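You operate a simulated robot arm through the tools that you are given. There is no shell and no other tool. Be economical: measure what you need, move in short steps, check, and stop when the job is done.

The job below is to be done with a simulated two-armed robot. You get a single attempt, and the scene is never put back.

Task
Open the drawer of the small cabinet, fetch the small green block from the inside of the small drawer and set it on top of the white block with the felt sole and shut the drawer again. Then take the thick plate with purple edges and put it on the oblong steel plate. Then open the upper slide-out tray of the slatted table, put the short end with the blue dab on the top of the parts table at the near end away in the inside of the upper tray of the slatted table, then shut the tray. Then fetch the angle bracket in grey and set it on the shelf of the parts table at the near end. Then switch the switch of the gauge on. Then pull the plates drawer of the tool chest open. Keep to this order. Set down upright: angle bracket in grey.

The check looks at the end state, three seconds after you hand in, the way a careful person would. Anything else that was tipped, shoved, dropped, spilled or broken makes it a failure.

Robot
Two 7-joint arms with two-finger grippers on one trunk, on a base that drives. Base frame: it is fixed to the floor where the robot stands at the start and does not move with it; the origin is under the middle of the robot, x ahead of it, y to its left, z up; the surface under the hand at the start is at about z = 0.85. Lengths are in m, angles in degrees, forces in N, time in s.
The left shoulder is at the start at [0.085, 0.216, 1.117], the right one opposite. With the tool pointing down near the work surface each hand reaches from about 0.32 to 0.82 m from the robot's upright axis, wherever it stands, measured 20 degrees to its own side. Places, roughly: angle bracket in grey (6x4x5 cm) [-1.5, 0.4, 0.7]; drawer of the small cabinet [0.6, -0.1, 0.9]; inside of the upper tray of the slatted table [-3.1, -1, 0.6]; oblong steel plate (12x9x1 cm) [-2.1, -1.1, 0.9]; plates drawer of the tool chest [-10.1, 0, 0.3]; shelf of the parts table at the near end (25x45 cm [-1.38, 0.4, 0.18]; short end with the blue dab (8x3x3 cm) [-1.4, 0.4, 0.7]; small green block [0.5, -0.25, 0.75]; switch of the gauge [-10.2, -1.4, 0.9]; thick plate with purple edges (8x6x2 cm) [0.8, 0.9, 0.9]; upper slide-out tray of the slatted table [-3.1, -1.1, 0.6]; white block with the felt sole (7x7x4 cm) [0.5, -1.2, 0.9]. Payload 3.18 kg a hand.
The tool frame of a hand sits at the grasp point between the pads (the TCP): z along the fingers, y along the line on which they close. The tips reach 0.03 m beyond it. Largest opening 0.144 m; the body of the gripper starts 0.103 m behind the TCP.
Orientation is that of the tool frame in the base frame, as a unit quaternion [x, y, z, w]. With the fingers straight down and closing along the base's y, the tool's x points along the base's -x, its y along +y and its z along -z.

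Tools
- The arms move only by the tool nudge_tool. It takes "left_moves", "right_moves" or both (then of equal length, played together; a hand with none holds still); each is a list of rows, each a list of 7 numbers: the shift along the tool's x, y, z in m, then the turn, a rotation vector about the tool's x, y, z in degrees, then the gripper command, from -1 (shut) to 1 (fully open), values between in proportion. In form: [[x, y, z, ax, ay, az, claw], ...]. A call has 1 to 10 rows; each row is the pose to reach, as a shift and turn from the pose commanded when the call began, along the tool's axes at that moment. Rows are played at 5 a second. More than 0.05 m and 8.6 degrees between two rows, or a gripper value outside its range, and nothing of the call is played. Where a pose cannot be reached the arm comes as near as it can. A force on the tool above 40 N (or 10 N above the force at the start of the call, whichever is more), or a blocked arm, ends the call early, and 0.2 s more pass. The fingers move at their own pace and stop on an object; they squeeze with about 39 N. The grip force told is the motor's: it shows also when the fingers shut on nothing. Time passes only in rows, and 0.2 s behind the last, so rows that repeat a pose let the fingers close. It gives the time, the measured TCP pose, the force on the tool (base axes), the opening and the grip force at its end, in the units of the frame above (readings bear some noise), with the torque about the TCP (base axes, N m) and any sound that the robot's microphone picked up.
- Cameras (640 x 400 px; columns grow to the right, rows downward): "scene" is now at [0.1594, 0.0202, 1.2978]; the picture's right is [0.33, -0.95, 0.00], its down [-0.69, -0.24, -0.68] and it looks along [0.64, 0.22, -0.73] (base axes); focal length 258 px, centre (320, 200). "left" rides on the left gripper at [0.076, -0.016, -0.143] in its tool frame; the picture's right is [0.21, 0.98, 0.00], its down [-0.84, 0.18, -0.51] and it looks along [-0.50, 0.11, 0.86] (tool axes); focal length 218 px, centre (320, 200). "right" rides on the right gripper at [0.076, 0.016, -0.143] in its tool frame; the picture's right is [-0.21, 0.98, 0.00], its down [-0.84, -0.18, -0.51] and it looks along [-0.50, -0.11, 0.86] (tool axes); focal length 218 px, centre (320, 200). There is no depth. A picture from a camera that has moved, and an enlarged one, comes with that camera's place and axes in the base frame and with its lens. The place of the scene camera against the robot may be out by one fixed shift of up to 0.025 m in any direction.
- snapshot(camera): a new picture of that camera. The clock stands still meanwhile.
- lift_body(by): slides the trunk up (or, below 0, down) by that many m; the arms and the scene camera ride with it, the base frame stays. It gives what a move gives, with no picture.
- roll_base(legs): drives the robot by 1 to 6 legs, each [ahead, left, turn to the left] in m, m and degrees, along the robot's own axes; the way and the turn of a leg run together, so that a leg with both is an arc; at most 1.5 m and 180 degrees a leg. The arms and the cameras ride along, it lands a little off, and it stops where it bumps. It gives what a move gives.
- head_to(pan, tilt): turns the head with the scene camera to pan (to the left, within 80 degrees either way) and tilt (down, from -29 to 69), counted from straight ahead of the robot. It gives what a move gives.
- enlarge(camera, box): a new picture of the part [left, top, right, bottom] of that camera's present view, enlarged. The clock stands still meanwhile.
- sign_off(): hands the job in; it is judged then, once.

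Go step by step. Nothing tells you exact positions but the pictures and the camera data: compare them with the known pose of the tool, close in by small moves and look again before you grip or let go. The budget is 207 turns and 194 pictures, counting those below and the enlarged ones. Unless the task says otherwise, let go and move clear before handing in, and close with one line.

The tools are called after "Call:" as a command line: name --argument value ..., lists and objects as JSON in quotes. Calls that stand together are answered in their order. nudge_tool: Moves the arms, as the interface text tells. Its arguments: {"type":"object","properties":{"left_moves":{"type":"array","items":{"type":"array","items":{"type":"number"}}},"right_moves":{"type":"array","items":{"type":"array","items":{"type":"number"}}}},"required":[]} The other tools are called the same way: lift_body (by) slides the trunk up or down; roll_base (legs) drives the base; head_to (pan, tilt) turns the head that bears the scene camera; snapshot (camera) takes a picture; enlarge (camera, box) takes an enlarged picture of a part of a camera's view; sign_off () hands the job in.

At the start:

```text
time_s: 0.0
left_tcp_pos: [0.5245, 0.4624, 1.0298]
left_orientation: [0.0, 1.0, 0.0, 0.0]
left_contact_force: [0.2, 0.0, -0.7]
left_torque: [0.0, -0.02, 0.01]
left_finger_gap: 0.144
left_finger_force: 0.0
right_tcp_pos: [0.4148, -0.0616, 1.0743]
right_orientation: [0.001, 1.0, 0.0, 0.0]
right_contact_force: [0.0, 0.5, -0.4]
right_torque: [0.0, -0.01, 0.0]
right_finger_gap: 0.1441
right_finger_force: 0.0
trunk travel left (down, up): [-0.2, 0.169]
robot x, y, heading: [0.0014, -0.0057, 0.1]
head pan, tilt: [19.0, 47.3]
```

scene: 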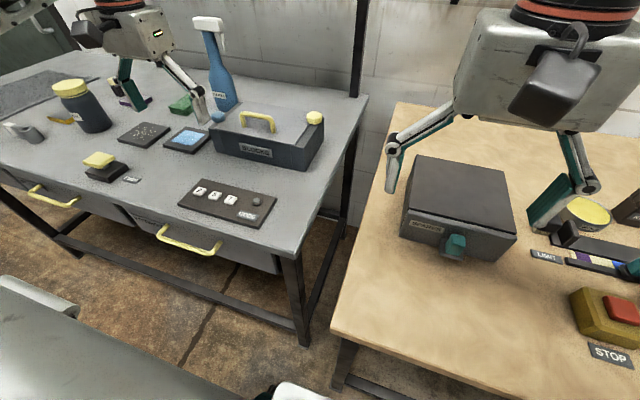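
right: 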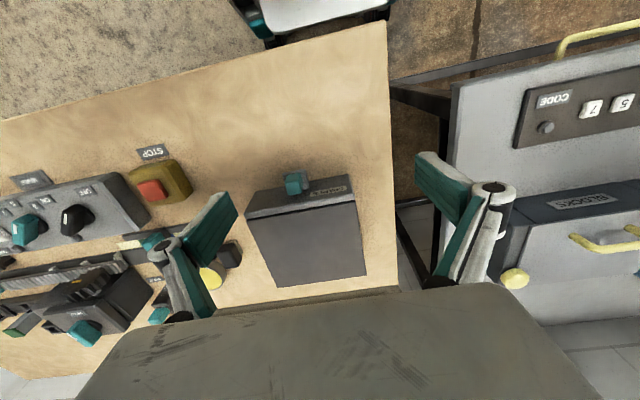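
left: 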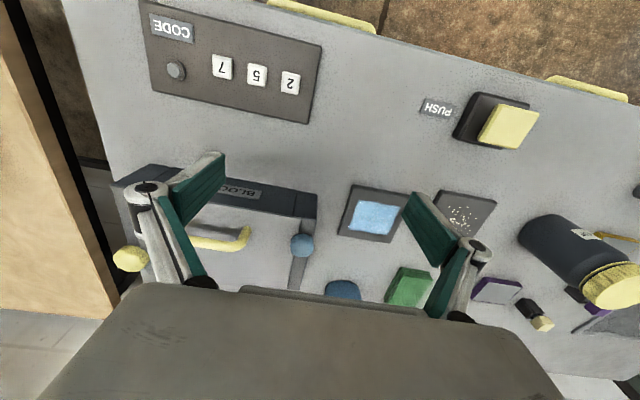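

I see the small cabinet with a teal knob on the wooden table at about (0.5, -0.13). I will look at it from a straight-on view before moving.

Call:
head_to --pan -20 --tilt 50

Call:
snapshot --camera "scene"

Call:
enlarge --camera "right" --box '[180, 120, 400, 300]'

```text
time_s: 1.1
left_tcp_pos: [0.5233, 0.4629, 1.0316]
left_orientation: [0.0, 1.0, -0.001, 0.0]
left_contact_force: [-0.3, -0.4, 0.1]
left_torque: [-0.01, 0.02, 0.01]
left_finger_gap: 0.144
left_finger_force: 0.0
right_tcp_pos: [0.4145, -0.0603, 1.0751]
right_orientation: [0.0, 1.0, 0.0, 0.0]
right_contact_force: [-0.1, -0.8, 0.0]
right_torque: [-0.04, 0.02, 0.0]
right_finger_gap: 0.1441
right_finger_force: 0.1
trunk travel left (down, up): [-0.2, 0.169]
robot x, y, heading: [0.0014, 0.0025, 0.1]
head pan, tilt: [-20.0, 50.0]
```

```text
190 pictures are left
camera scene: at [0.1567, -0.032, 1.2941], right [-0.34, -0.94, 0.0], down [-0.72, 0.26, -0.64], along [0.6, -0.22, -0.77], focal length 258 px, centre (320, 200)
```

scene: 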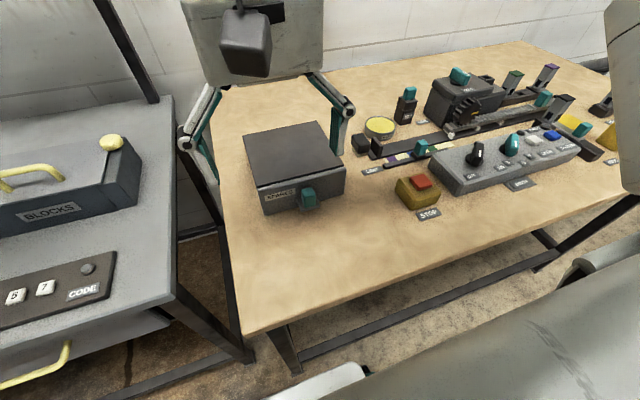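

```text
2.22 times, centred on (290, 210) of right
camera zoom: at [0.3385, -0.0441, 1.2183], right [0.21, 0.98, 0.0], down [0.84, -0.18, 0.51], along [0.5, -0.11, -0.86], focal length 485 px, centre (387, 178)
```

zoom: 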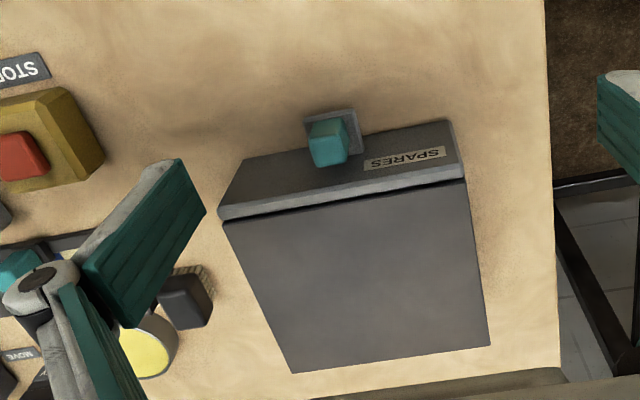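

The cabinet front is at x≈0.51, and y runs from -0.21 to -0.03. The knob is around (0.485, -0.12, 0.90). I move the right hand above it and look again.

Call:
nudge_tool --right_moves '[[-0.03, -0.03, 0, 0, 0, 0, 0.2], [-0.065, -0.06, 0.02, 0, 0, 0, 0.0], [-0.065, -0.06, 0.06, 0, 0, 0, 0.0], [-0.065, -0.06, 0.06, 0, 0, 0, 0.0]]'

Call:
snapshot --camera "right"

Call:
enlarge --camera "scene" --box '[200, 100, 440, 250]'

```text
refused: row 2 steps farther than a row can; nothing moved
```

```text
188 pictures are left
camera right: at [0.3385, -0.0441, 1.2183], right [0.21, 0.98, 0.0], down [0.84, -0.18, 0.51], along [0.5, -0.11, -0.86], focal length 218 px, centre (320, 200)
```

right: 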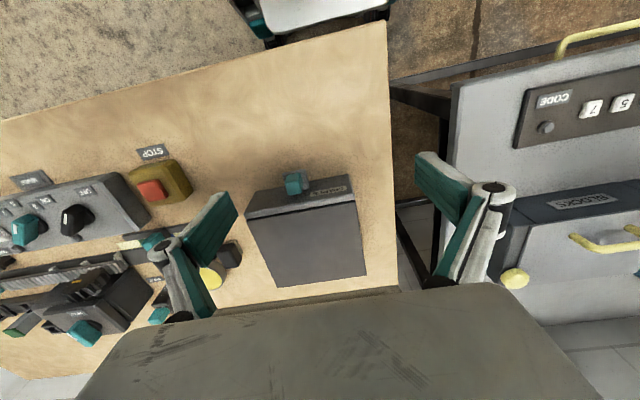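

```text
2.67 times, centred on (320, 175) of scene
camera zoom: at [0.1567, -0.032, 1.2941], right [-0.34, -0.94, 0.0], down [-0.72, 0.26, -0.64], along [0.6, -0.22, -0.77], focal length 688 px, centre (320, 267)
```

zoom: 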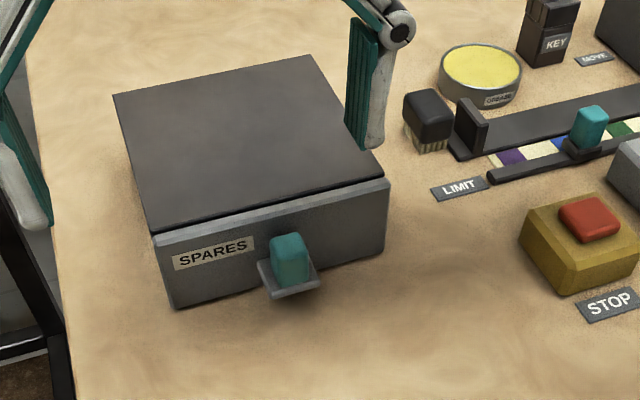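

The pull is a teal block on a small ledge at the drawer front. I approach in smaller steps.

Call:
nudge_tool --right_moves '[[-0.03, -0.03, 0, 0, 0, 0, 0.2], [-0.06, -0.06, 0.01, 0, 0, 0, 0.0], [-0.065, -0.06, 0.05, 0, 0, 0, 0.0], [-0.065, -0.06, 0.07, 0, 0, 0, 0.0]]'

Call:
snapshot --camera "right"

Call:
enlarge --camera "scene" --box '[200, 100, 440, 250]'

```text
time_s: 2.0
left_tcp_pos: [0.5235, 0.4622, 1.0316]
left_orientation: [-0.001, 1.0, 0.0, 0.0]
left_contact_force: [0.1, 0.0, 0.8]
left_torque: [0.01, 0.04, 0.03]
left_finger_gap: 0.1441
left_finger_force: 0.0
right_tcp_pos: [0.4782, -0.1206, 1.0057]
right_orientation: [0.0, 1.0, -0.001, 0.0]
right_contact_force: [-0.1, -0.4, -0.1]
right_torque: [0.02, 0.0, 0.0]
right_finger_gap: 0.072
right_finger_force: 0.0
trunk travel left (down, up): [-0.2, 0.169]
robot x, y, heading: [-0.0018, 0.0, -0.0]
head pan, tilt: [-20.0, 50.0]
```

```text
186 pictures are left
camera right: at [0.4023, -0.105, 1.149], right [0.21, 0.98, 0.0], down [0.84, -0.18, 0.51], along [0.5, -0.11, -0.86], focal length 218 px, centre (320, 200)
```

right: 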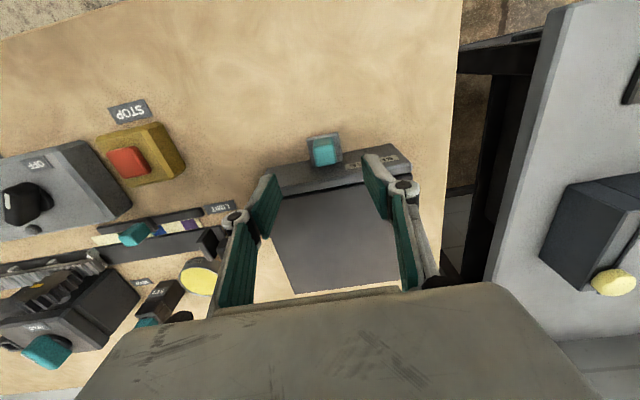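

```text
2.67 times, centred on (320, 175) of scene
camera zoom: at [0.1566, -0.0323, 1.2941], right [-0.34, -0.94, 0.0], down [-0.72, 0.26, -0.64], along [0.6, -0.22, -0.77], focal length 688 px, centre (320, 267)
```

zoom: 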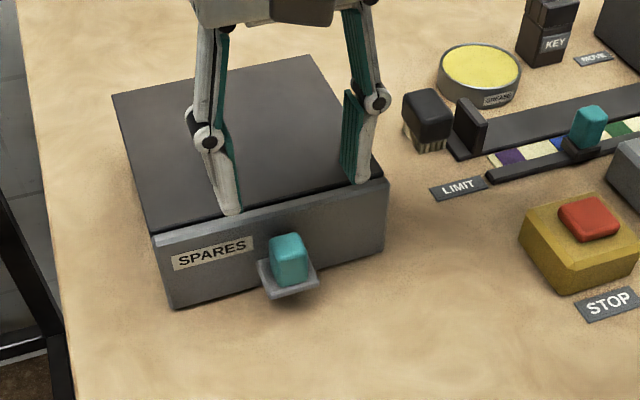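

The teal handle's top is at about (0.472, -0.115, 0.94). I lower the open fingers around it.

Call:
nudge_tool --right_moves '[[0.0, 0.006, 0.04, 0, 0, 0, 0.0], [0.0, 0.006, 0.075, 0, 0, 0, 0.0]]'

Call:
snapshot --camera "right"

Call:
enlarge --camera "scene" --box '[200, 100, 440, 250]'

```text
time_s: 2.6
left_tcp_pos: [0.5239, 0.4629, 1.0311]
left_orientation: [0.001, 1.0, 0.0, 0.0]
left_contact_force: [0.0, 0.3, 0.1]
left_torque: [0.0, -0.02, 0.04]
left_finger_gap: 0.1438
left_finger_force: 0.1
right_tcp_pos: [0.48, -0.115, 0.9307]
right_orientation: [-0.001, 1.0, 0.001, 0.0]
right_contact_force: [-0.6, -0.1, 0.4]
right_torque: [-0.01, 0.03, -0.01]
right_finger_gap: 0.072
right_finger_force: 0.0
trunk travel left (down, up): [-0.2, 0.169]
robot x, y, heading: [-0.0018, 0.0007, 0.1]
head pan, tilt: [-20.0, 50.0]
```

```text
184 pictures are left
camera right: at [0.4031, -0.0979, 1.0738], right [0.21, 0.98, 0.0], down [0.84, -0.18, 0.51], along [0.5, -0.11, -0.86], focal length 218 px, centre (320, 200)
```

right: 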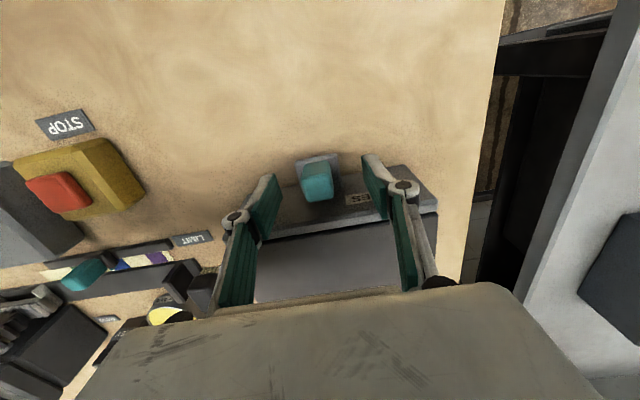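

```text
2.67 times, centred on (320, 175) of scene
camera zoom: at [0.1569, -0.0322, 1.294], right [-0.34, -0.94, 0.0], down [-0.72, 0.26, -0.64], along [0.6, -0.22, -0.77], focal length 688 px, centre (320, 267)
```

zoom: 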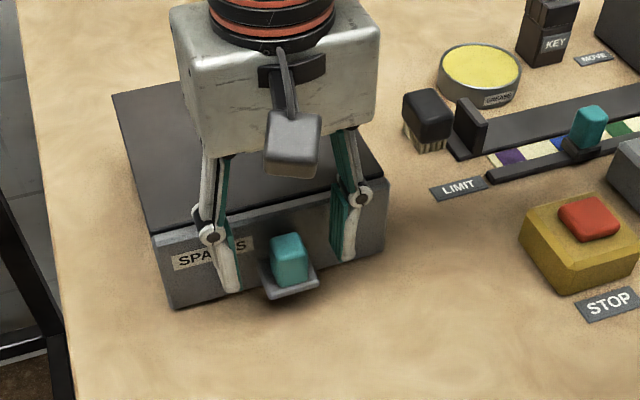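

The handle is at (0.472, -0.115) with its top at about z 0.938. I shift slightly toward the robot and close on it.

Call:
nudge_tool --right_moves '[[0.006, 0.0, 0.003, 0, 0, 0, 0.0], [0.006, 0.0, 0.003, 0, 0, 0, -0.5], [0.006, 0.0, 0.003, 0, 0, 0, -1], [0.006, 0.0, 0.003, 0, 0, 0, -1]]'

Call:
snapshot --camera "right"

```text
time_s: 3.6
left_tcp_pos: [0.5241, 0.4614, 1.0319]
left_orientation: [0.0, 1.0, 0.001, 0.0]
left_contact_force: [-0.2, -0.6, 0.4]
left_torque: [-0.02, 0.0, 0.01]
left_finger_gap: 0.1441
left_finger_force: 0.1
right_tcp_pos: [0.472, -0.1163, 0.9267]
right_orientation: [0.002, 1.0, 0.0, 0.0]
right_contact_force: [0.2, -13.3, 0.8]
right_torque: [-0.48, -0.06, 0.01]
right_finger_gap: 0.0235
right_finger_force: 45.4
trunk travel left (down, up): [-0.2, 0.169]
robot x, y, heading: [0.0022, 0.0007, -0.0]
head pan, tilt: [-20.0, 50.0]
```

```text
182 pictures are left
camera right: at [0.3967, -0.0996, 1.0708], right [0.21, 0.98, 0.0], down [0.84, -0.18, 0.51], along [0.5, -0.11, -0.86], focal length 218 px, centre (320, 200)
```

right: 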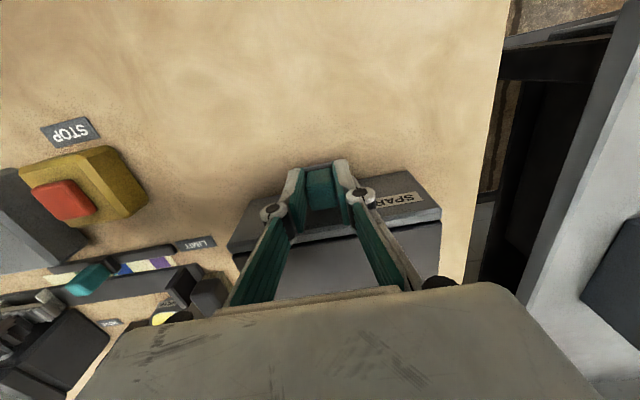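

The handle is gripped with a 23.5 mm gap. I pull the drawer out slowly.

Call:
nudge_tool --right_moves '[[0.01, -0.002, 0, 0, 0, 0, -1], [0.025, -0.002, 0, 0, 0, 0, -1], [0.04, -0.002, 0, 0, 0, 0, -1], [0.055, -0.002, 0, 0, 0, 0, -1], [0.07, -0.002, 0, 0, 0, 0, -1]]'

Call:
snapshot --camera "scene"

```text
time_s: 4.8
left_tcp_pos: [0.5234, 0.4621, 1.0314]
left_orientation: [0.0, 1.0, 0.0, 0.001]
left_contact_force: [0.6, 0.4, -0.2]
left_torque: [-0.01, 0.0, 0.0]
left_finger_gap: 0.1436
left_finger_force: 0.1
right_tcp_pos: [0.4021, -0.1157, 0.9279]
right_orientation: [-0.001, 1.0, 0.001, 0.002]
right_contact_force: [-0.7, -0.1, 12.8]
right_torque: [-0.08, 0.38, -0.15]
right_finger_gap: 0.0236
right_finger_force: 44.9
trunk travel left (down, up): [-0.2, 0.169]
robot x, y, heading: [0.0024, -0.0014, 0.0]
head pan, tilt: [-20.0, 50.0]
```

```text
181 pictures are left
camera scene: at [0.1559, -0.0318, 1.2944], right [-0.34, -0.94, 0.0], down [-0.72, 0.26, -0.64], along [0.6, -0.22, -0.77], focal length 258 px, centre (320, 200)
```

scene: 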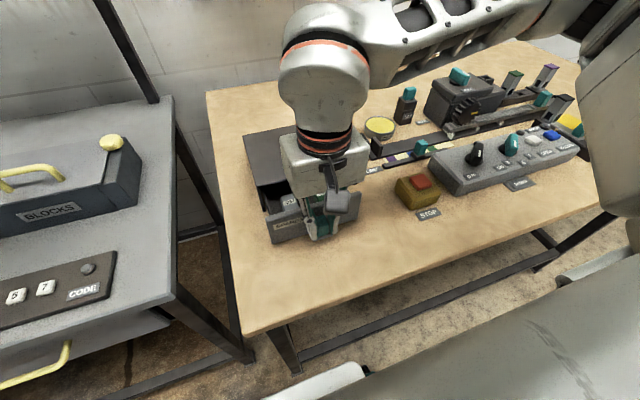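

The drawer is open about 7 cm. I pull it further, watching the force.

Call:
nudge_tool --right_moves '[[0.012, 0, 0, 0, 0, 0, -1], [0.024, 0, 0, 0, 0, 0, -1], [0.036, 0, 0, 0, 0, 0, -1]]'

Call:
snapshot --camera "right"

```text
time_s: 5.7
left_tcp_pos: [0.5232, 0.4629, 1.0322]
left_orientation: [0.0, 1.0, 0.0, 0.0]
left_contact_force: [-0.6, -0.1, -0.9]
left_torque: [0.0, -0.04, -0.01]
left_finger_gap: 0.144
left_finger_force: 0.1
right_tcp_pos: [0.367, -0.1163, 0.9275]
right_orientation: [0.0, 1.0, 0.0, 0.001]
right_contact_force: [-1.1, -0.6, 14.9]
right_torque: [0.03, -1.01, 0.16]
right_finger_gap: 0.0235
right_finger_force: 45.2
trunk travel left (down, up): [-0.2, 0.169]
robot x, y, heading: [-0.0012, -0.0001, 0.0]
head pan, tilt: [-20.0, 50.0]
```

```text
180 pictures are left
camera right: at [0.2907, -0.1, 1.0705], right [0.21, 0.98, 0.0], down [0.84, -0.18, 0.51], along [0.5, -0.11, -0.86], focal length 218 px, centre (320, 200)
```

right: 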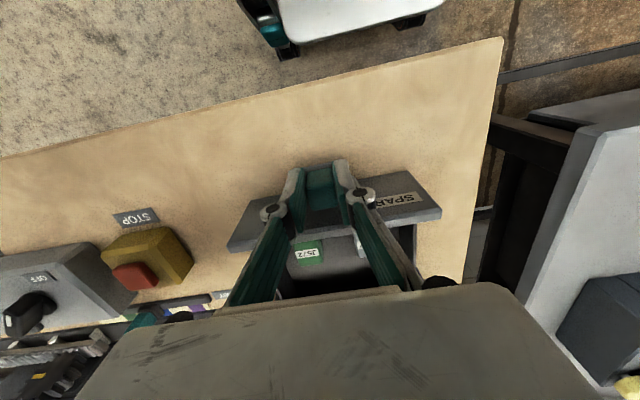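

The green block is visible in the drawer. I let go of the handle and rise for a clear look.

Call:
nudge_tool --right_moves '[[0, 0, 0, 0, 0, 0, -0.2], [0, 0, 0, 0, 0, 0, 0.0], [0, 0, -0.05, 0, 0, 0, 0], [0, 0, -0.1, 0, 0, 0, 0], [0, 0, -0.14, 0, 0, 0, 0.2]]'

Call:
snapshot --camera "right"

Call:
enlarge --camera "scene" --box '[180, 120, 420, 270]'

```text
time_s: 6.8
left_tcp_pos: [0.5246, 0.4624, 1.0316]
left_orientation: [0.0, 1.0, 0.0, 0.001]
left_contact_force: [-0.2, 0.9, -0.4]
left_torque: [0.01, -0.03, 0.0]
left_finger_gap: 0.144
left_finger_force: 0.1
right_tcp_pos: [0.3644, -0.114, 1.0672]
right_orientation: [-0.001, 1.0, -0.001, 0.001]
right_contact_force: [-0.3, 0.2, -0.2]
right_torque: [0.03, -0.03, 0.01]
right_finger_gap: 0.0864
right_finger_force: 0.0
trunk travel left (down, up): [-0.2, 0.169]
robot x, y, heading: [0.0026, 0.0011, 0.0]
head pan, tilt: [-20.0, 50.0]
```

```text
179 pictures are left
camera right: at [0.2889, -0.098, 1.2104], right [0.21, 0.98, 0.0], down [0.84, -0.18, 0.51], along [0.5, -0.11, -0.86], focal length 218 px, centre (320, 200)
```

right: 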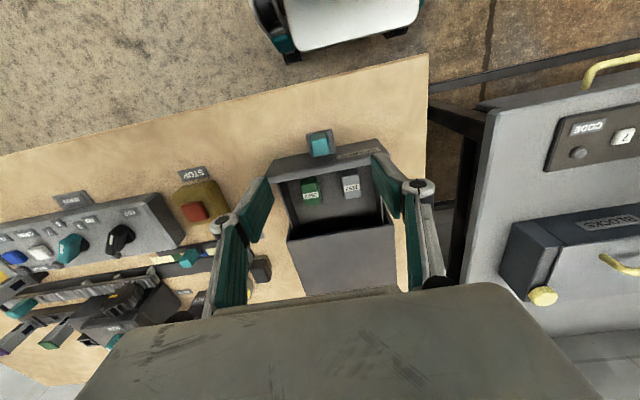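

```text
2.67 times, centred on (300, 195) of scene
camera zoom: at [0.156, -0.0319, 1.2943], right [-0.34, -0.94, 0.0], down [-0.72, 0.26, -0.64], along [0.6, -0.22, -0.77], focal length 688 px, centre (373, 213)
```

zoom: 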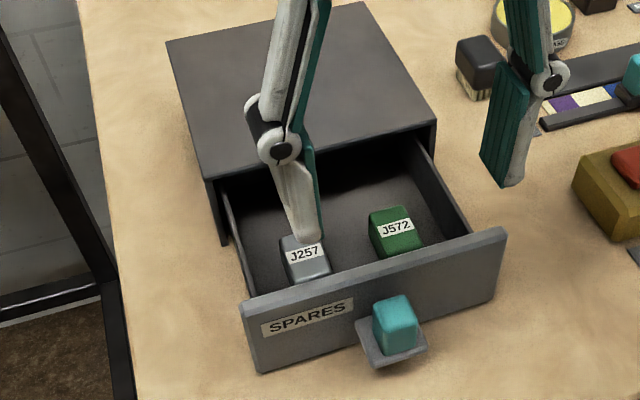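

The drawer holds a green block (J572) and a grey one (J257). The green one is at about (0.449, -0.147) with its top at z≈0.905, so I hover over it.

Call:
nudge_tool --right_moves '[[-0.04, -0.016, 0, 0, 0, 0, 0], [-0.08, -0.033, 0, 0, 0, 0, -0.15], [-0.085, -0.033, 0.04, 0, 0, 0, -0.15], [-0.085, -0.033, 0.085, 0, 0, 0, -0.15], [-0.085, -0.033, 0.105, 0, 0, 0, -0.15]]'

Call:
enlarge --camera "right" --box '[200, 100, 440, 250]'

Call:
enlarge --camera "scene" --box '[180, 120, 420, 270]'

```text
time_s: 8.1
left_tcp_pos: [0.5241, 0.4611, 1.0294]
left_orientation: [0.0, 1.0, 0.0, 0.001]
left_contact_force: [-0.3, -0.2, 0.3]
left_torque: [0.02, 0.04, -0.03]
left_finger_gap: 0.1438
left_finger_force: 0.0
right_tcp_pos: [0.4514, -0.1488, 0.9594]
right_orientation: [0.0, 1.0, 0.0, 0.0]
right_contact_force: [0.7, -0.4, 0.4]
right_torque: [-0.01, 0.02, 0.0]
right_finger_gap: 0.0609
right_finger_force: 0.0
trunk travel left (down, up): [-0.2, 0.169]
robot x, y, heading: [-0.0007, 0.0003, 0.0]
head pan, tilt: [-20.0, 50.0]
```

```text
2.67 times, centred on (320, 175) of right
camera zoom: at [0.3753, -0.1319, 1.1043], right [0.21, 0.98, 0.0], down [0.84, -0.18, 0.51], along [0.5, -0.11, -0.86], focal length 582 px, centre (320, 267)
```

zoom: 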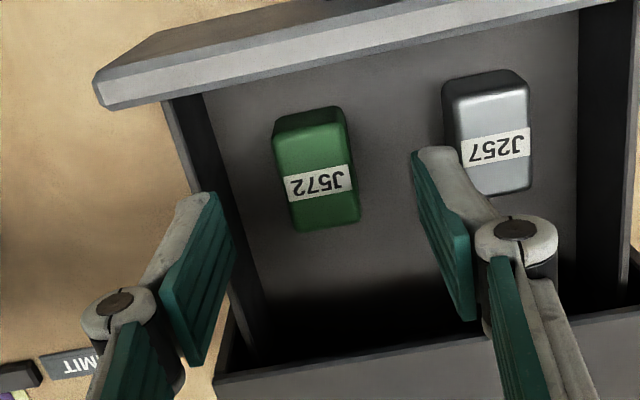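

```text
2.67 times, centred on (300, 195) of scene
camera zoom: at [0.1567, -0.0321, 1.2941], right [-0.34, -0.94, 0.0], down [-0.72, 0.26, -0.64], along [0.6, -0.22, -0.77], focal length 688 px, centre (373, 213)
```

zoom: 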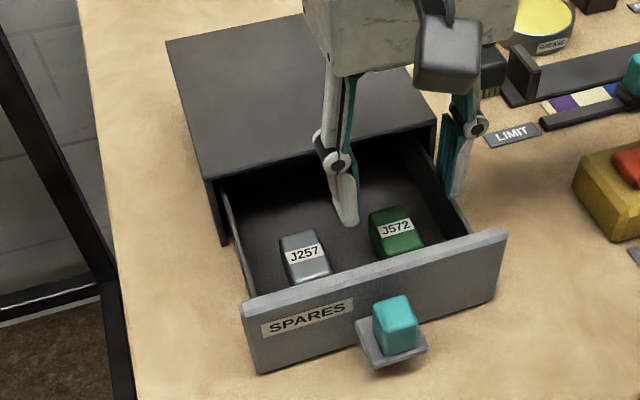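

The green block is centred between the fingers, at about (0.457, -0.151). I descend and grip.

Call:
nudge_tool --right_moves '[[-0.005, -0.002, 0.02, 0, 0, 0, -0.15], [-0.005, -0.002, 0.04, 0, 0, 0, -0.15], [-0.005, -0.002, 0.056, 0, 0, 0, -0.15]]'

Call:
enlarge --camera "right" --box '[200, 100, 440, 250]'

Call:
enlarge --camera "scene" --box '[180, 120, 420, 270]'

```text
time_s: 8.8
left_tcp_pos: [0.522, 0.4598, 1.034]
left_orientation: [0.001, 1.0, 0.0, 0.002]
left_contact_force: [-0.4, 0.0, 0.9]
left_torque: [0.0, -0.05, 0.03]
left_finger_gap: 0.144
left_finger_force: 0.1
right_tcp_pos: [0.4558, -0.1523, 0.9055]
right_orientation: [0.002, 1.0, -0.001, 0.002]
right_contact_force: [-0.1, -10.1, 21.6]
right_torque: [-0.9, 0.01, -0.03]
right_finger_gap: 0.0771
right_finger_force: 7.2
trunk travel left (down, up): [-0.2, 0.169]
robot x, y, heading: [-0.0003, 0.0016, -0.0]
head pan, tilt: [-20.0, 50.0]
```

```text
2.67 times, centred on (320, 175) of right
camera zoom: at [0.379, -0.1362, 1.0497], right [0.21, 0.98, 0.0], down [0.84, -0.18, 0.51], along [0.5, -0.11, -0.86], focal length 582 px, centre (320, 267)
```

zoom: 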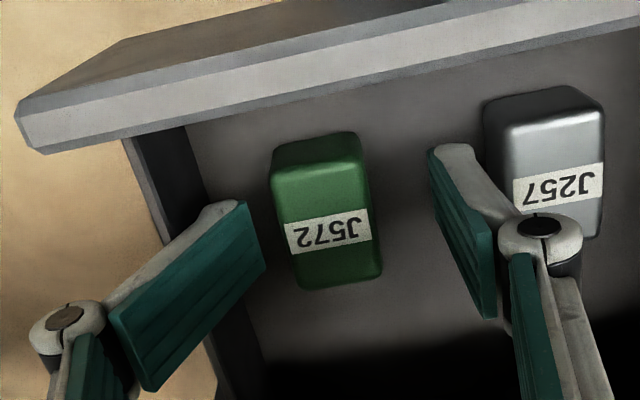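

```text
2.67 times, centred on (300, 195) of scene
camera zoom: at [0.1537, -0.0329, 1.2952], right [-0.34, -0.94, 0.0], down [-0.72, 0.26, -0.64], along [0.61, -0.22, -0.76], focal length 688 px, centre (373, 213)
```

zoom: 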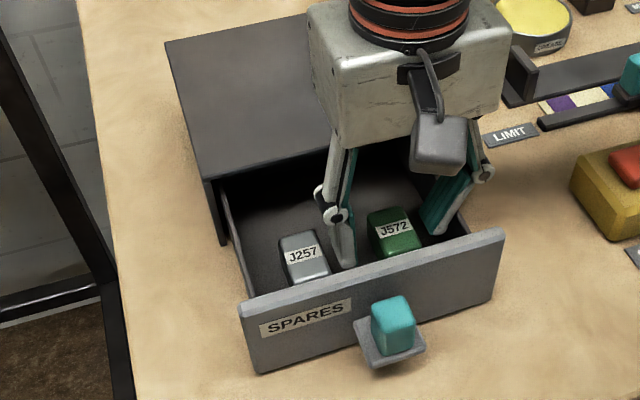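

The right finger caught the drawer's side wall. I back up, narrow the opening to 44 mm, centre on the block and look again.

Call:
nudge_tool --right_moves '[[0, 0, -0.03, 0, 0, 0, -0.15], [0, 0, -0.056, 0, 0, 0, -0.2], [0, 0.002, -0.056, 0, 0, 0, -0.39], [0, 0.002, -0.056, 0, 0, 0, -0.39]]'

Call:
enlarge --camera "right" --box '[200, 100, 440, 250]'

```text
time_s: 9.8
left_tcp_pos: [0.5232, 0.4628, 1.0307]
left_orientation: [0.0, 1.0, 0.0, 0.0]
left_contact_force: [0.0, -0.4, 0.1]
left_torque: [0.05, 0.02, 0.03]
left_finger_gap: 0.1439
left_finger_force: 0.0
right_tcp_pos: [0.4577, -0.1494, 0.9607]
right_orientation: [0.0, 1.0, 0.001, 0.0]
right_contact_force: [-0.8, -0.1, 0.0]
right_torque: [0.01, 0.0, -0.04]
right_finger_gap: 0.0436
right_finger_force: 0.0
trunk travel left (down, up): [-0.2, 0.169]
robot x, y, heading: [0.0044, -0.002, -0.1]
head pan, tilt: [-20.0, 50.0]
```

```text
2.67 times, centred on (320, 175) of right
camera zoom: at [0.3815, -0.1332, 1.1039], right [0.21, 0.98, 0.0], down [0.84, -0.18, 0.51], along [0.5, -0.11, -0.86], focal length 582 px, centre (320, 267)
```

zoom: 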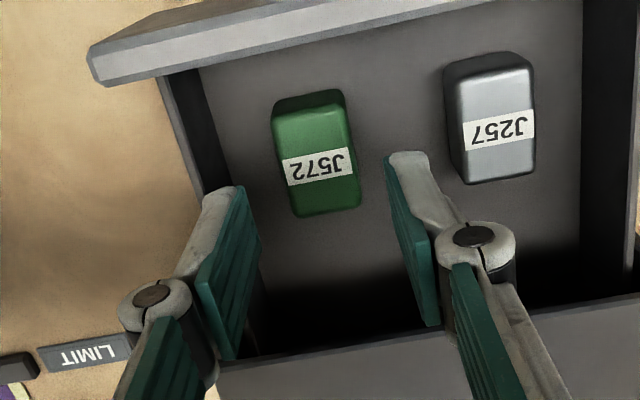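

The block top is nearer z 0.882, at about (0.463, -0.152). I descend with the narrow opening.

Call:
nudge_tool --right_moves '[[-0.005, -0.002, 0.02, 0, 0, 0, -0.39], [-0.005, -0.002, 0.04, 0, 0, 0, -0.39], [-0.005, -0.002, 0.055, 0, 0, 0, -0.39], [-0.005, -0.002, 0.065, 0, 0, 0, -0.39]]'

Call:
enlarge --camera "right" --box '[200, 100, 440, 250]'

Call:
enlarge --camera "scene" --box '[180, 120, 420, 270]'

```text
time_s: 10.8
left_tcp_pos: [0.5233, 0.4634, 1.0313]
left_orientation: [0.0, 1.0, 0.001, 0.0]
left_contact_force: [0.9, -0.7, -1.0]
left_torque: [0.02, -0.01, 0.0]
left_finger_gap: 0.144
left_finger_force: 0.1
right_tcp_pos: [0.4622, -0.15, 0.8962]
right_orientation: [0.0, 1.0, 0.0, -0.001]
right_contact_force: [0.6, -0.5, 0.5]
right_torque: [0.0, 0.03, -0.01]
right_finger_gap: 0.0438
right_finger_force: 0.0
trunk travel left (down, up): [-0.2, 0.169]
robot x, y, heading: [0.0015, 0.0027, -0.3]
head pan, tilt: [-20.0, 50.0]
```

```text
2.67 times, centred on (320, 175) of right
camera zoom: at [0.3867, -0.1346, 1.0403], right [0.21, 0.98, 0.0], down [0.84, -0.18, 0.51], along [0.5, -0.11, -0.86], focal length 582 px, centre (320, 267)
```

zoom: 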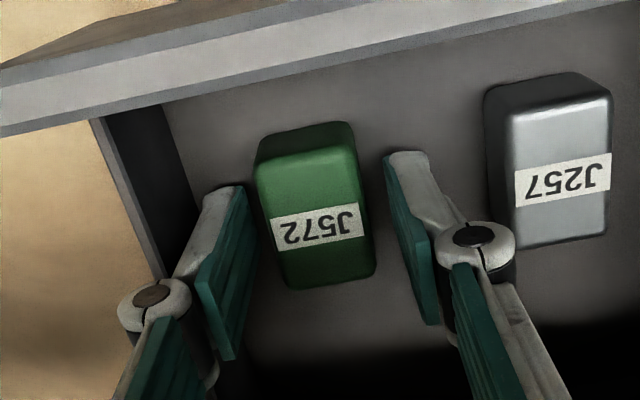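

```text
2.67 times, centred on (300, 195) of scene
camera zoom: at [0.1567, -0.032, 1.2941], right [-0.34, -0.94, 0.0], down [-0.72, 0.26, -0.64], along [0.6, -0.22, -0.77], focal length 688 px, centre (373, 213)
```

zoom: 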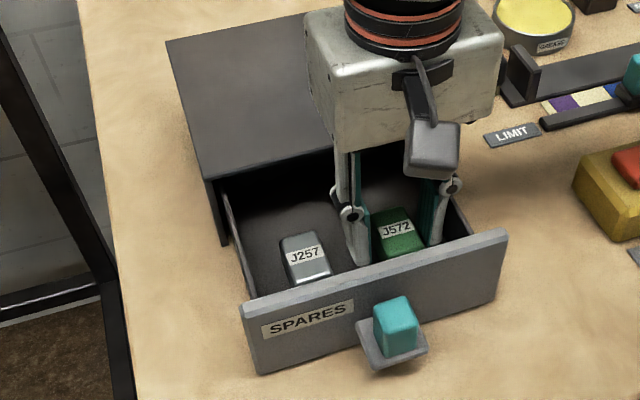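

The fingers straddle the block with no contact. I go a touch lower and close.

Call:
nudge_tool --right_moves '[[0, -0.001, 0.003, 0, 0, 0, -0.5], [0, -0.001, 0.003, 0, 0, 0, -1], [0, -0.001, 0.003, 0, 0, 0, -1]]'

```text
time_s: 11.7
left_tcp_pos: [0.5229, 0.4632, 1.0313]
left_orientation: [0.0, 1.0, 0.0, 0.0]
left_contact_force: [0.6, 0.4, -0.3]
left_torque: [0.02, 0.01, 0.01]
left_finger_gap: 0.1439
left_finger_force: 0.0
right_tcp_pos: [0.4627, -0.1524, 0.8939]
right_orientation: [-0.001, 1.0, 0.0, 0.0]
right_contact_force: [0.3, -1.3, 3.3]
right_torque: [-0.05, 0.06, 0.01]
right_finger_gap: 0.0292
right_finger_force: 39.1
trunk travel left (down, up): [-0.2, 0.169]
robot x, y, heading: [0.0016, -0.0003, -0.1]
head pan, tilt: [-20.0, 50.0]
```

The block is held at a 29 mm width. I lift it and look to the right for the white block.

Call:
nudge_tool --right_moves '[[0, 0, -0.04, 0, 0, 0, -1], [0, 0, -0.08, 0, 0, 0, -1], [0, 0, -0.12, 0, 0, 0, -1], [0, 0, -0.17, 0, 0, 0, -1], [0.03, 0, -0.2, 0, 0, 0, -1]]'

Call:
head_to --pan -65 --tilt 35

Call:
snapshot --camera "scene"

Call:
snapshot --camera "right"

```text
time_s: 12.8
left_tcp_pos: [0.5231, 0.4627, 1.0318]
left_orientation: [0.0, 1.0, 0.001, 0.001]
left_contact_force: [0.3, -0.4, -0.2]
left_torque: [0.0, -0.03, 0.0]
left_finger_gap: 0.1439
left_finger_force: 0.1
right_tcp_pos: [0.4321, -0.1521, 1.0969]
right_orientation: [0.0, 1.0, 0.0, 0.001]
right_contact_force: [-0.1, 0.6, 0.6]
right_torque: [0.01, -0.02, -0.01]
right_finger_gap: 0.0
right_finger_force: 31.1
trunk travel left (down, up): [-0.2, 0.169]
robot x, y, heading: [0.0008, -0.0006, 0.0]
head pan, tilt: [-20.0, 50.0]
```

```text
time_s: 14.0
left_tcp_pos: [0.5237, 0.4617, 1.0306]
left_orientation: [0.0, 1.0, 0.001, 0.0]
left_contact_force: [-0.3, 0.5, -0.2]
left_torque: [0.04, 0.0, 0.01]
left_finger_gap: 0.1441
left_finger_force: 0.2
right_tcp_pos: [0.4321, -0.1517, 1.0957]
right_orientation: [0.0, 1.0, 0.0, 0.001]
right_contact_force: [-0.4, 0.3, 0.6]
right_torque: [0.04, -0.02, -0.01]
right_finger_gap: 0.0001
right_finger_force: 31.1
trunk travel left (down, up): [-0.2, 0.169]
robot x, y, heading: [-0.0039, -0.003, -0.2]
head pan, tilt: [-65.0, 35.0]
```

```text
170 pictures are left
camera scene: at [0.1216, -0.0855, 1.3158], right [-0.91, -0.42, 0.0], down [-0.24, 0.52, -0.82], along [0.35, -0.74, -0.57], focal length 258 px, centre (320, 200)
```

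scene: 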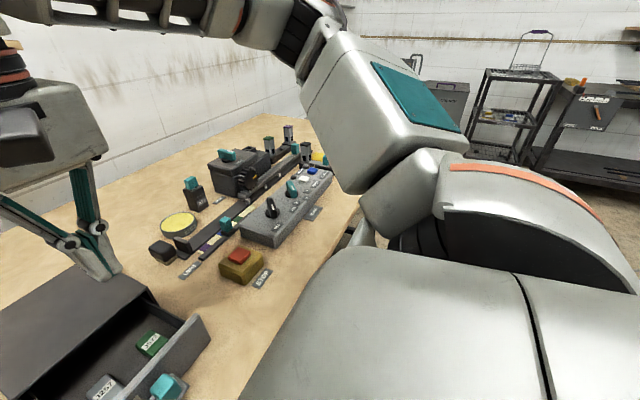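

```text
169 pictures are left
camera right: at [0.3568, -0.1358, 1.2398], right [0.21, 0.98, 0.0], down [0.84, -0.18, 0.51], along [0.5, -0.11, -0.86], focal length 218 px, centre (320, 200)
```

right: 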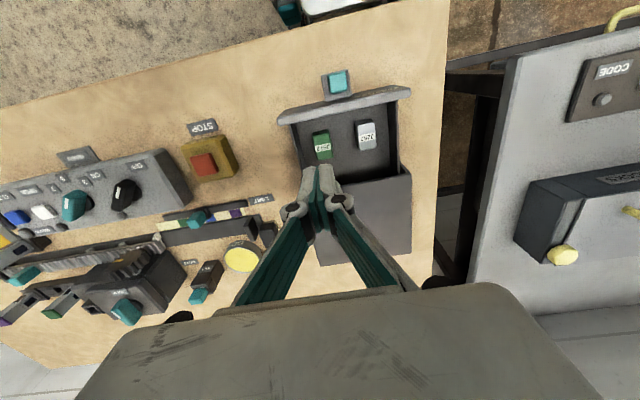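

The block slipped out and is still in the drawer, so I must grip deeper. I check where it lies now.

Call:
enlarge --camera "right" --box '[260, 70, 440, 182]'

Call:
head_to --pan -20 --tilt 50

Call:
enlarge --camera "scene" --box '[220, 160, 380, 260]'

```text
3.56 times, centred on (350, 126) of right
camera zoom: at [0.3568, -0.1358, 1.2398], right [0.21, 0.98, 0.0], down [0.84, -0.18, 0.51], along [0.5, -0.11, -0.86], focal length 776 px, centre (213, 463)
```

zoom: 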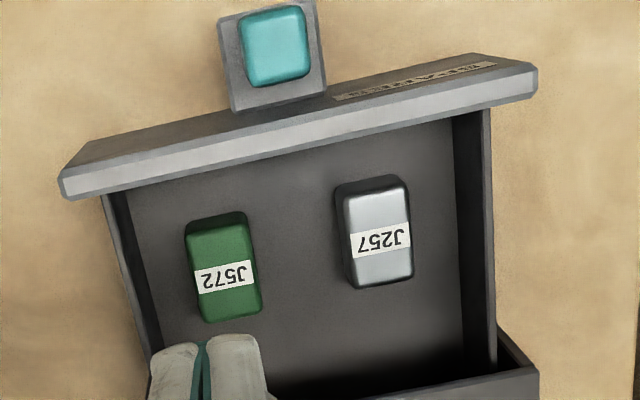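

```text
time_s: 15.1
left_tcp_pos: [0.5226, 0.4628, 1.0309]
left_orientation: [-0.001, 1.0, 0.0, 0.0]
left_contact_force: [-0.3, -0.4, 0.6]
left_torque: [-0.02, -0.02, 0.0]
left_finger_gap: 0.1439
left_finger_force: 0.0
right_tcp_pos: [0.4332, -0.1506, 1.0957]
right_orientation: [0.0, 1.0, 0.0, 0.0]
right_contact_force: [-0.4, -0.6, 0.0]
right_torque: [0.02, -0.01, 0.0]
right_finger_gap: 0.0003
right_finger_force: 30.7
trunk travel left (down, up): [-0.2, 0.169]
robot x, y, heading: [-0.0011, 0.0034, 0.1]
head pan, tilt: [-20.0, 50.0]
```

```text
4.00 times, centred on (300, 210) of scene
camera zoom: at [0.1567, -0.0321, 1.2941], right [-0.34, -0.94, 0.0], down [-0.72, 0.26, -0.64], along [0.6, -0.22, -0.77], focal length 1031 px, centre (400, 160)
```

zoom: 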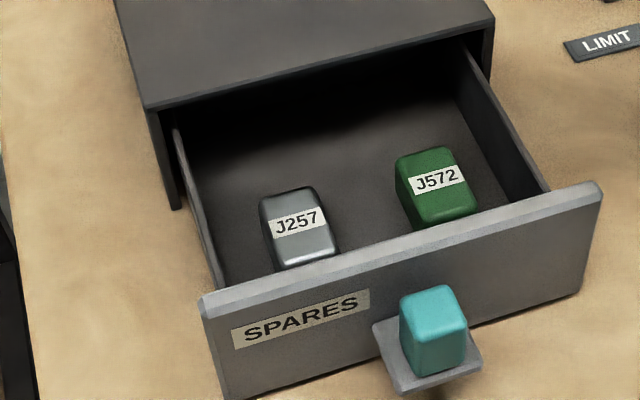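

The block is at about (0.465, -0.154) and still squarely placed. I go back down with the 44 mm opening, deeper this time.

Call:
nudge_tool --right_moves '[[-0.032, -0.002, 0, 0, 0, 0, -0.39], [-0.032, -0.002, 0.05, 0, 0, 0, -0.39], [-0.032, -0.002, 0.1, 0, 0, 0, -0.39], [-0.032, -0.002, 0.15, 0, 0, 0, -0.39], [-0.032, -0.002, 0.18, 0, 0, 0, -0.39], [-0.032, -0.002, 0.2, 0, 0, 0, -0.39], [-0.032, -0.002, 0.205, 0, 0, 0, -0.39], [-0.032, -0.002, 0.208, 0, 0, 0, -0.39], [-0.032, -0.002, 0.211, 0, 0, 0, -0.39]]'

Call:
enlarge --camera "right" --box '[200, 100, 440, 250]'

```text
time_s: 17.3
left_tcp_pos: [0.5237, 0.4629, 1.0309]
left_orientation: [0.0, 1.0, 0.0, 0.0]
left_contact_force: [-0.5, 0.5, -0.6]
left_torque: [-0.05, 0.03, 0.02]
left_finger_gap: 0.1439
left_finger_force: 0.0
right_tcp_pos: [0.4677, -0.1514, 0.8888]
right_orientation: [0.0, 1.0, 0.004, 0.007]
right_contact_force: [0.7, 2.6, 25.8]
right_torque: [-0.89, 0.46, 0.13]
right_finger_gap: 0.0413
right_finger_force: 0.1
trunk travel left (down, up): [-0.2, 0.169]
robot x, y, heading: [0.0002, 0.0002, 0.0]
head pan, tilt: [-20.0, 50.0]
stopped in row 9 (right hand): the force on the tool passed its limit at 42 N (the readings are from after the stop); the commanded pose is now the measured one
```

```text
2.67 times, centred on (320, 175) of right
camera zoom: at [0.3898, -0.1367, 1.0315], right [0.21, 0.98, 0.01], down [0.84, -0.18, 0.52], along [0.51, -0.1, -0.86], focal length 582 px, centre (320, 267)
```

zoom: 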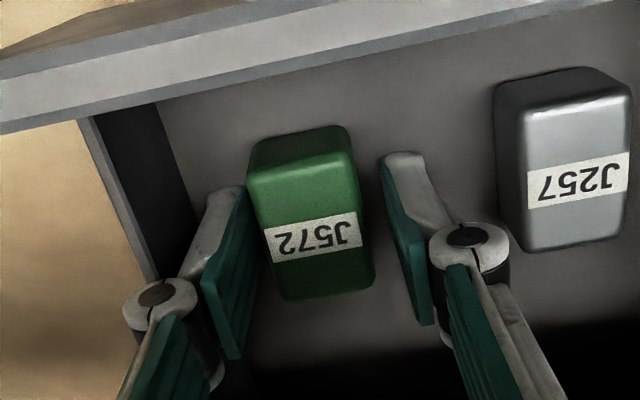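

The fingertips touched the drawer floor at TCP z≈0.889. I raise 2 mm, centre, close, and lift a little as a test.

Call:
nudge_tool --right_moves '[[0.003, -0.001, -0.002, 0, 0, 0, -0.39], [0.003, -0.001, -0.002, 0, 0, 0, -0.7], [0.003, -0.001, -0.002, 0, 0, 0, -1], [0.003, -0.001, -0.002, 0, 0, 0, -1], [0.003, -0.001, -0.002, 0, 0, 0, -1]]'

Call:
enlarge --camera "right" --box '[200, 100, 440, 250]'

```text
time_s: 18.5
left_tcp_pos: [0.5226, 0.4614, 1.0316]
left_orientation: [0.0, 1.0, 0.0, 0.001]
left_contact_force: [0.3, -0.1, -0.2]
left_torque: [0.01, 0.02, 0.02]
left_finger_gap: 0.1438
left_finger_force: 0.2
right_tcp_pos: [0.4624, -0.1546, 0.8878]
right_orientation: [0.0, 1.0, 0.002, 0.005]
right_contact_force: [0.6, -8.3, 29.1]
right_torque: [-0.58, 0.21, 0.01]
right_finger_gap: 0.0293
right_finger_force: 39.4
trunk travel left (down, up): [-0.2, 0.169]
robot x, y, heading: [-0.0014, -0.002, -0.0]
head pan, tilt: [-20.0, 50.0]
```

```text
2.67 times, centred on (320, 175) of right
camera zoom: at [0.3857, -0.1391, 1.0314], right [0.21, 0.98, 0.01], down [0.84, -0.18, 0.51], along [0.5, -0.1, -0.86], focal length 582 px, centre (320, 267)
```

zoom: 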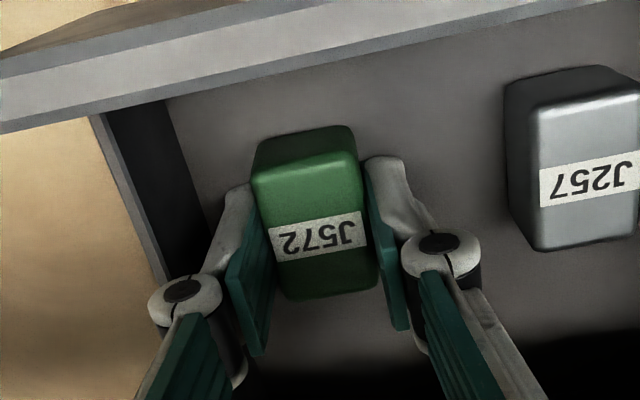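

The block is nearly centred in the grip. I lift slowly by 2 cm and check that it comes along.

Call:
nudge_tool --right_moves '[[0, 0, -0.004, 0, 0, 0, -1], [0, 0, -0.008, 0, 0, 0, -1], [0, 0, -0.014, 0, 0, 0, -1], [0, 0, -0.02, 0, 0, 0, -1]]'

Call:
enlarge --camera "right" --box '[200, 100, 440, 250]'

```text
time_s: 19.5
left_tcp_pos: [0.5244, 0.4632, 1.0307]
left_orientation: [0.0, 1.0, 0.001, 0.0]
left_contact_force: [0.7, 0.1, -0.6]
left_torque: [-0.01, -0.01, -0.01]
left_finger_gap: 0.1442
left_finger_force: 0.1
right_tcp_pos: [0.461, -0.1535, 0.9079]
right_orientation: [0.001, 1.0, 0.002, 0.003]
right_contact_force: [0.4, 0.9, -1.2]
right_torque: [0.01, -0.04, -0.04]
right_finger_gap: 0.0295
right_finger_force: 39.0
trunk travel left (down, up): [-0.2, 0.169]
robot x, y, heading: [-0.0018, -0.0006, -0.2]
head pan, tilt: [-20.0, 50.0]
```

```text
2.67 times, centred on (320, 175) of right
camera zoom: at [0.3861, -0.1387, 1.051], right [0.21, 0.98, 0.0], down [0.84, -0.18, 0.51], along [0.5, -0.1, -0.86], focal length 582 px, centre (320, 267)
```

zoom: 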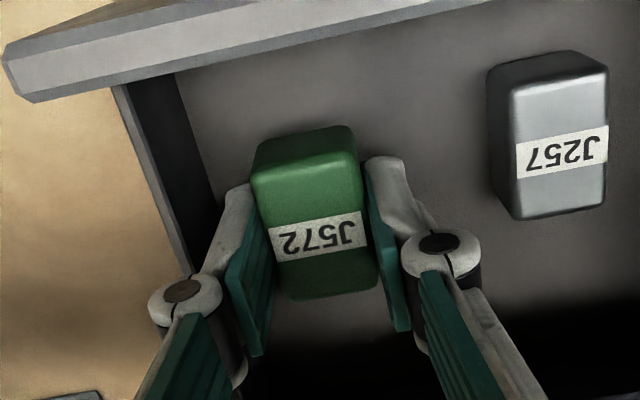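

The block lifts with the gripper. I raise it steadily and look right.

Call:
nudge_tool --right_moves '[[0, 0, -0.02, 0, 0, 0, -1], [0, 0, -0.04, 0, 0, 0, -1], [0, 0, -0.06, 0, 0, 0, -1], [0, 0, -0.08, 0, 0, 0, -1], [0, 0, -0.1, 0, 0, 0, -1], [0.02, 0, -0.12, 0, 0, 0, -1], [0.04, 0, -0.14, 0, 0, 0, -1], [0.04, 0, -0.14, 0, 0, 0, -1]]'

Call:
head_to --pan -60 --tilt 20

Call:
snapshot --camera "scene"

Call:
snapshot --camera "right"

```text
time_s: 21.3
left_tcp_pos: [0.525, 0.4616, 1.0302]
left_orientation: [0.001, 1.0, 0.0, 0.0]
left_contact_force: [-0.6, -0.8, -0.6]
left_torque: [-0.03, 0.02, -0.01]
left_finger_gap: 0.1443
left_finger_force: 0.0
right_tcp_pos: [0.4227, -0.1515, 1.0474]
right_orientation: [0.0, 1.0, 0.002, 0.003]
right_contact_force: [0.2, 0.5, -0.9]
right_torque: [-0.01, 0.01, 0.0]
right_finger_gap: 0.0292
right_finger_force: 38.9
trunk travel left (down, up): [-0.2, 0.169]
robot x, y, heading: [0.0, 0.001, 0.0]
head pan, tilt: [-20.0, 50.0]
```

```text
time_s: 22.3
left_tcp_pos: [0.525, 0.4606, 1.0315]
left_orientation: [0.0, 1.0, 0.0, 0.001]
left_contact_force: [0.4, -0.9, -0.3]
left_torque: [-0.01, -0.04, 0.02]
left_finger_gap: 0.1439
left_finger_force: 0.0
right_tcp_pos: [0.4221, -0.153, 1.0472]
right_orientation: [0.0, 1.0, 0.002, 0.003]
right_contact_force: [0.2, -1.1, -1.8]
right_torque: [0.02, 0.01, -0.02]
right_finger_gap: 0.0291
right_finger_force: 38.8
trunk travel left (down, up): [-0.2, 0.169]
robot x, y, heading: [0.0007, -0.0021, -0.1]
head pan, tilt: [-60.0, 20.0]
```

```text
163 pictures are left
camera scene: at [0.131, -0.0863, 1.3396], right [-0.87, -0.5, 0.0], down [-0.17, 0.3, -0.94], along [0.47, -0.81, -0.34], focal length 258 px, centre (320, 200)
```

scene: 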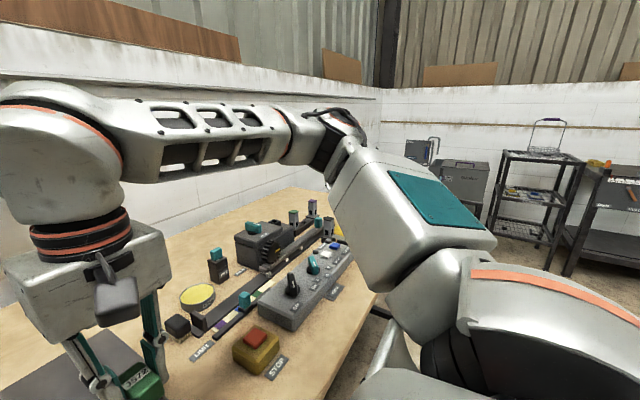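

```text
162 pictures are left
camera right: at [0.3455, -0.1376, 1.1898], right [0.21, 0.98, 0.0], down [0.84, -0.18, 0.51], along [0.5, -0.1, -0.86], focal length 218 px, centre (320, 200)
```

right: 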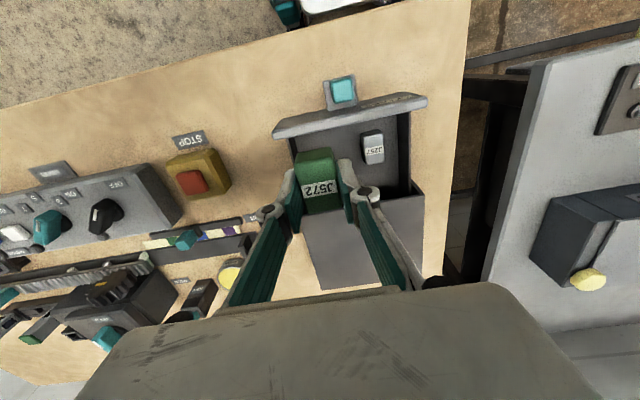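

The wooden table's front edge runs parallel to y at x≈0.30. I drive 0.5 m to the right in this lane and look again.

Call:
roll_base --legs '[[-0.05, 0, 0], [0, -0.5, 0]]'

Call:
snapshot --camera "scene"

Call:
snapshot --camera "right"

```text
time_s: 27.8
left_tcp_pos: [0.4754, -0.0438, 1.0297]
left_orientation: [0.005, 1.0, 0.001, 0.001]
left_contact_force: [0.6, -0.7, 0.1]
left_torque: [0.01, 0.01, -0.01]
left_finger_gap: 0.1444
left_finger_force: 0.0
right_tcp_pos: [0.3681, -0.6574, 1.0472]
right_orientation: [0.003, 1.0, 0.001, 0.004]
right_contact_force: [0.5, 0.2, -1.1]
right_torque: [0.03, 0.02, 0.01]
right_finger_gap: 0.0293
right_finger_force: 39.4
trunk travel left (down, up): [-0.2, 0.169]
robot x, y, heading: [-0.054, -0.4984, -0.7]
head pan, tilt: [-60.0, 20.0]
```

```text
161 pictures are left
camera scene: at [0.0782, -0.5888, 1.3397], right [-0.87, -0.49, 0.0], down [-0.17, 0.3, -0.94], along [0.46, -0.82, -0.34], focal length 258 px, centre (320, 200)
```

scene: 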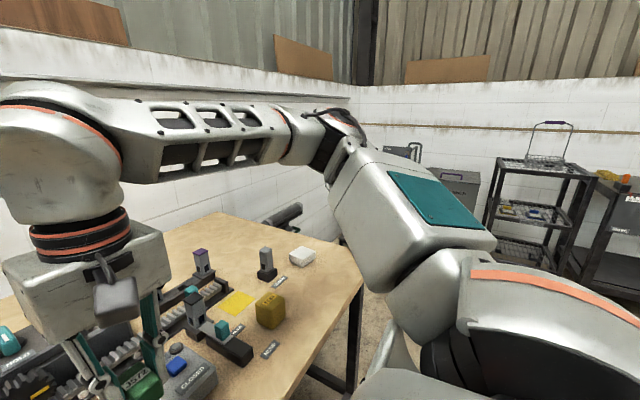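

```text
160 pictures are left
camera right: at [0.2922, -0.6417, 1.1898], right [0.22, 0.98, 0.0], down [0.84, -0.19, 0.51], along [0.5, -0.11, -0.86], focal length 218 px, centre (320, 200)
```

right: 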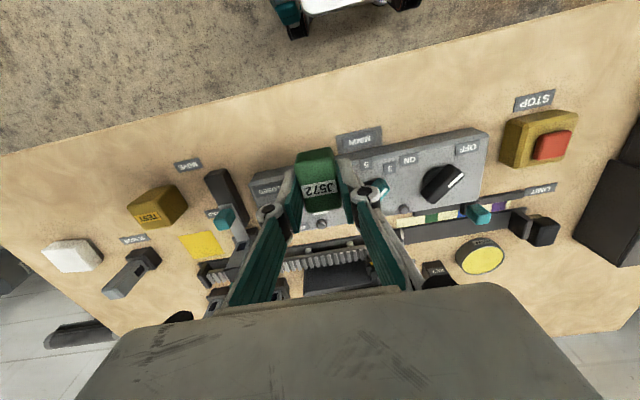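

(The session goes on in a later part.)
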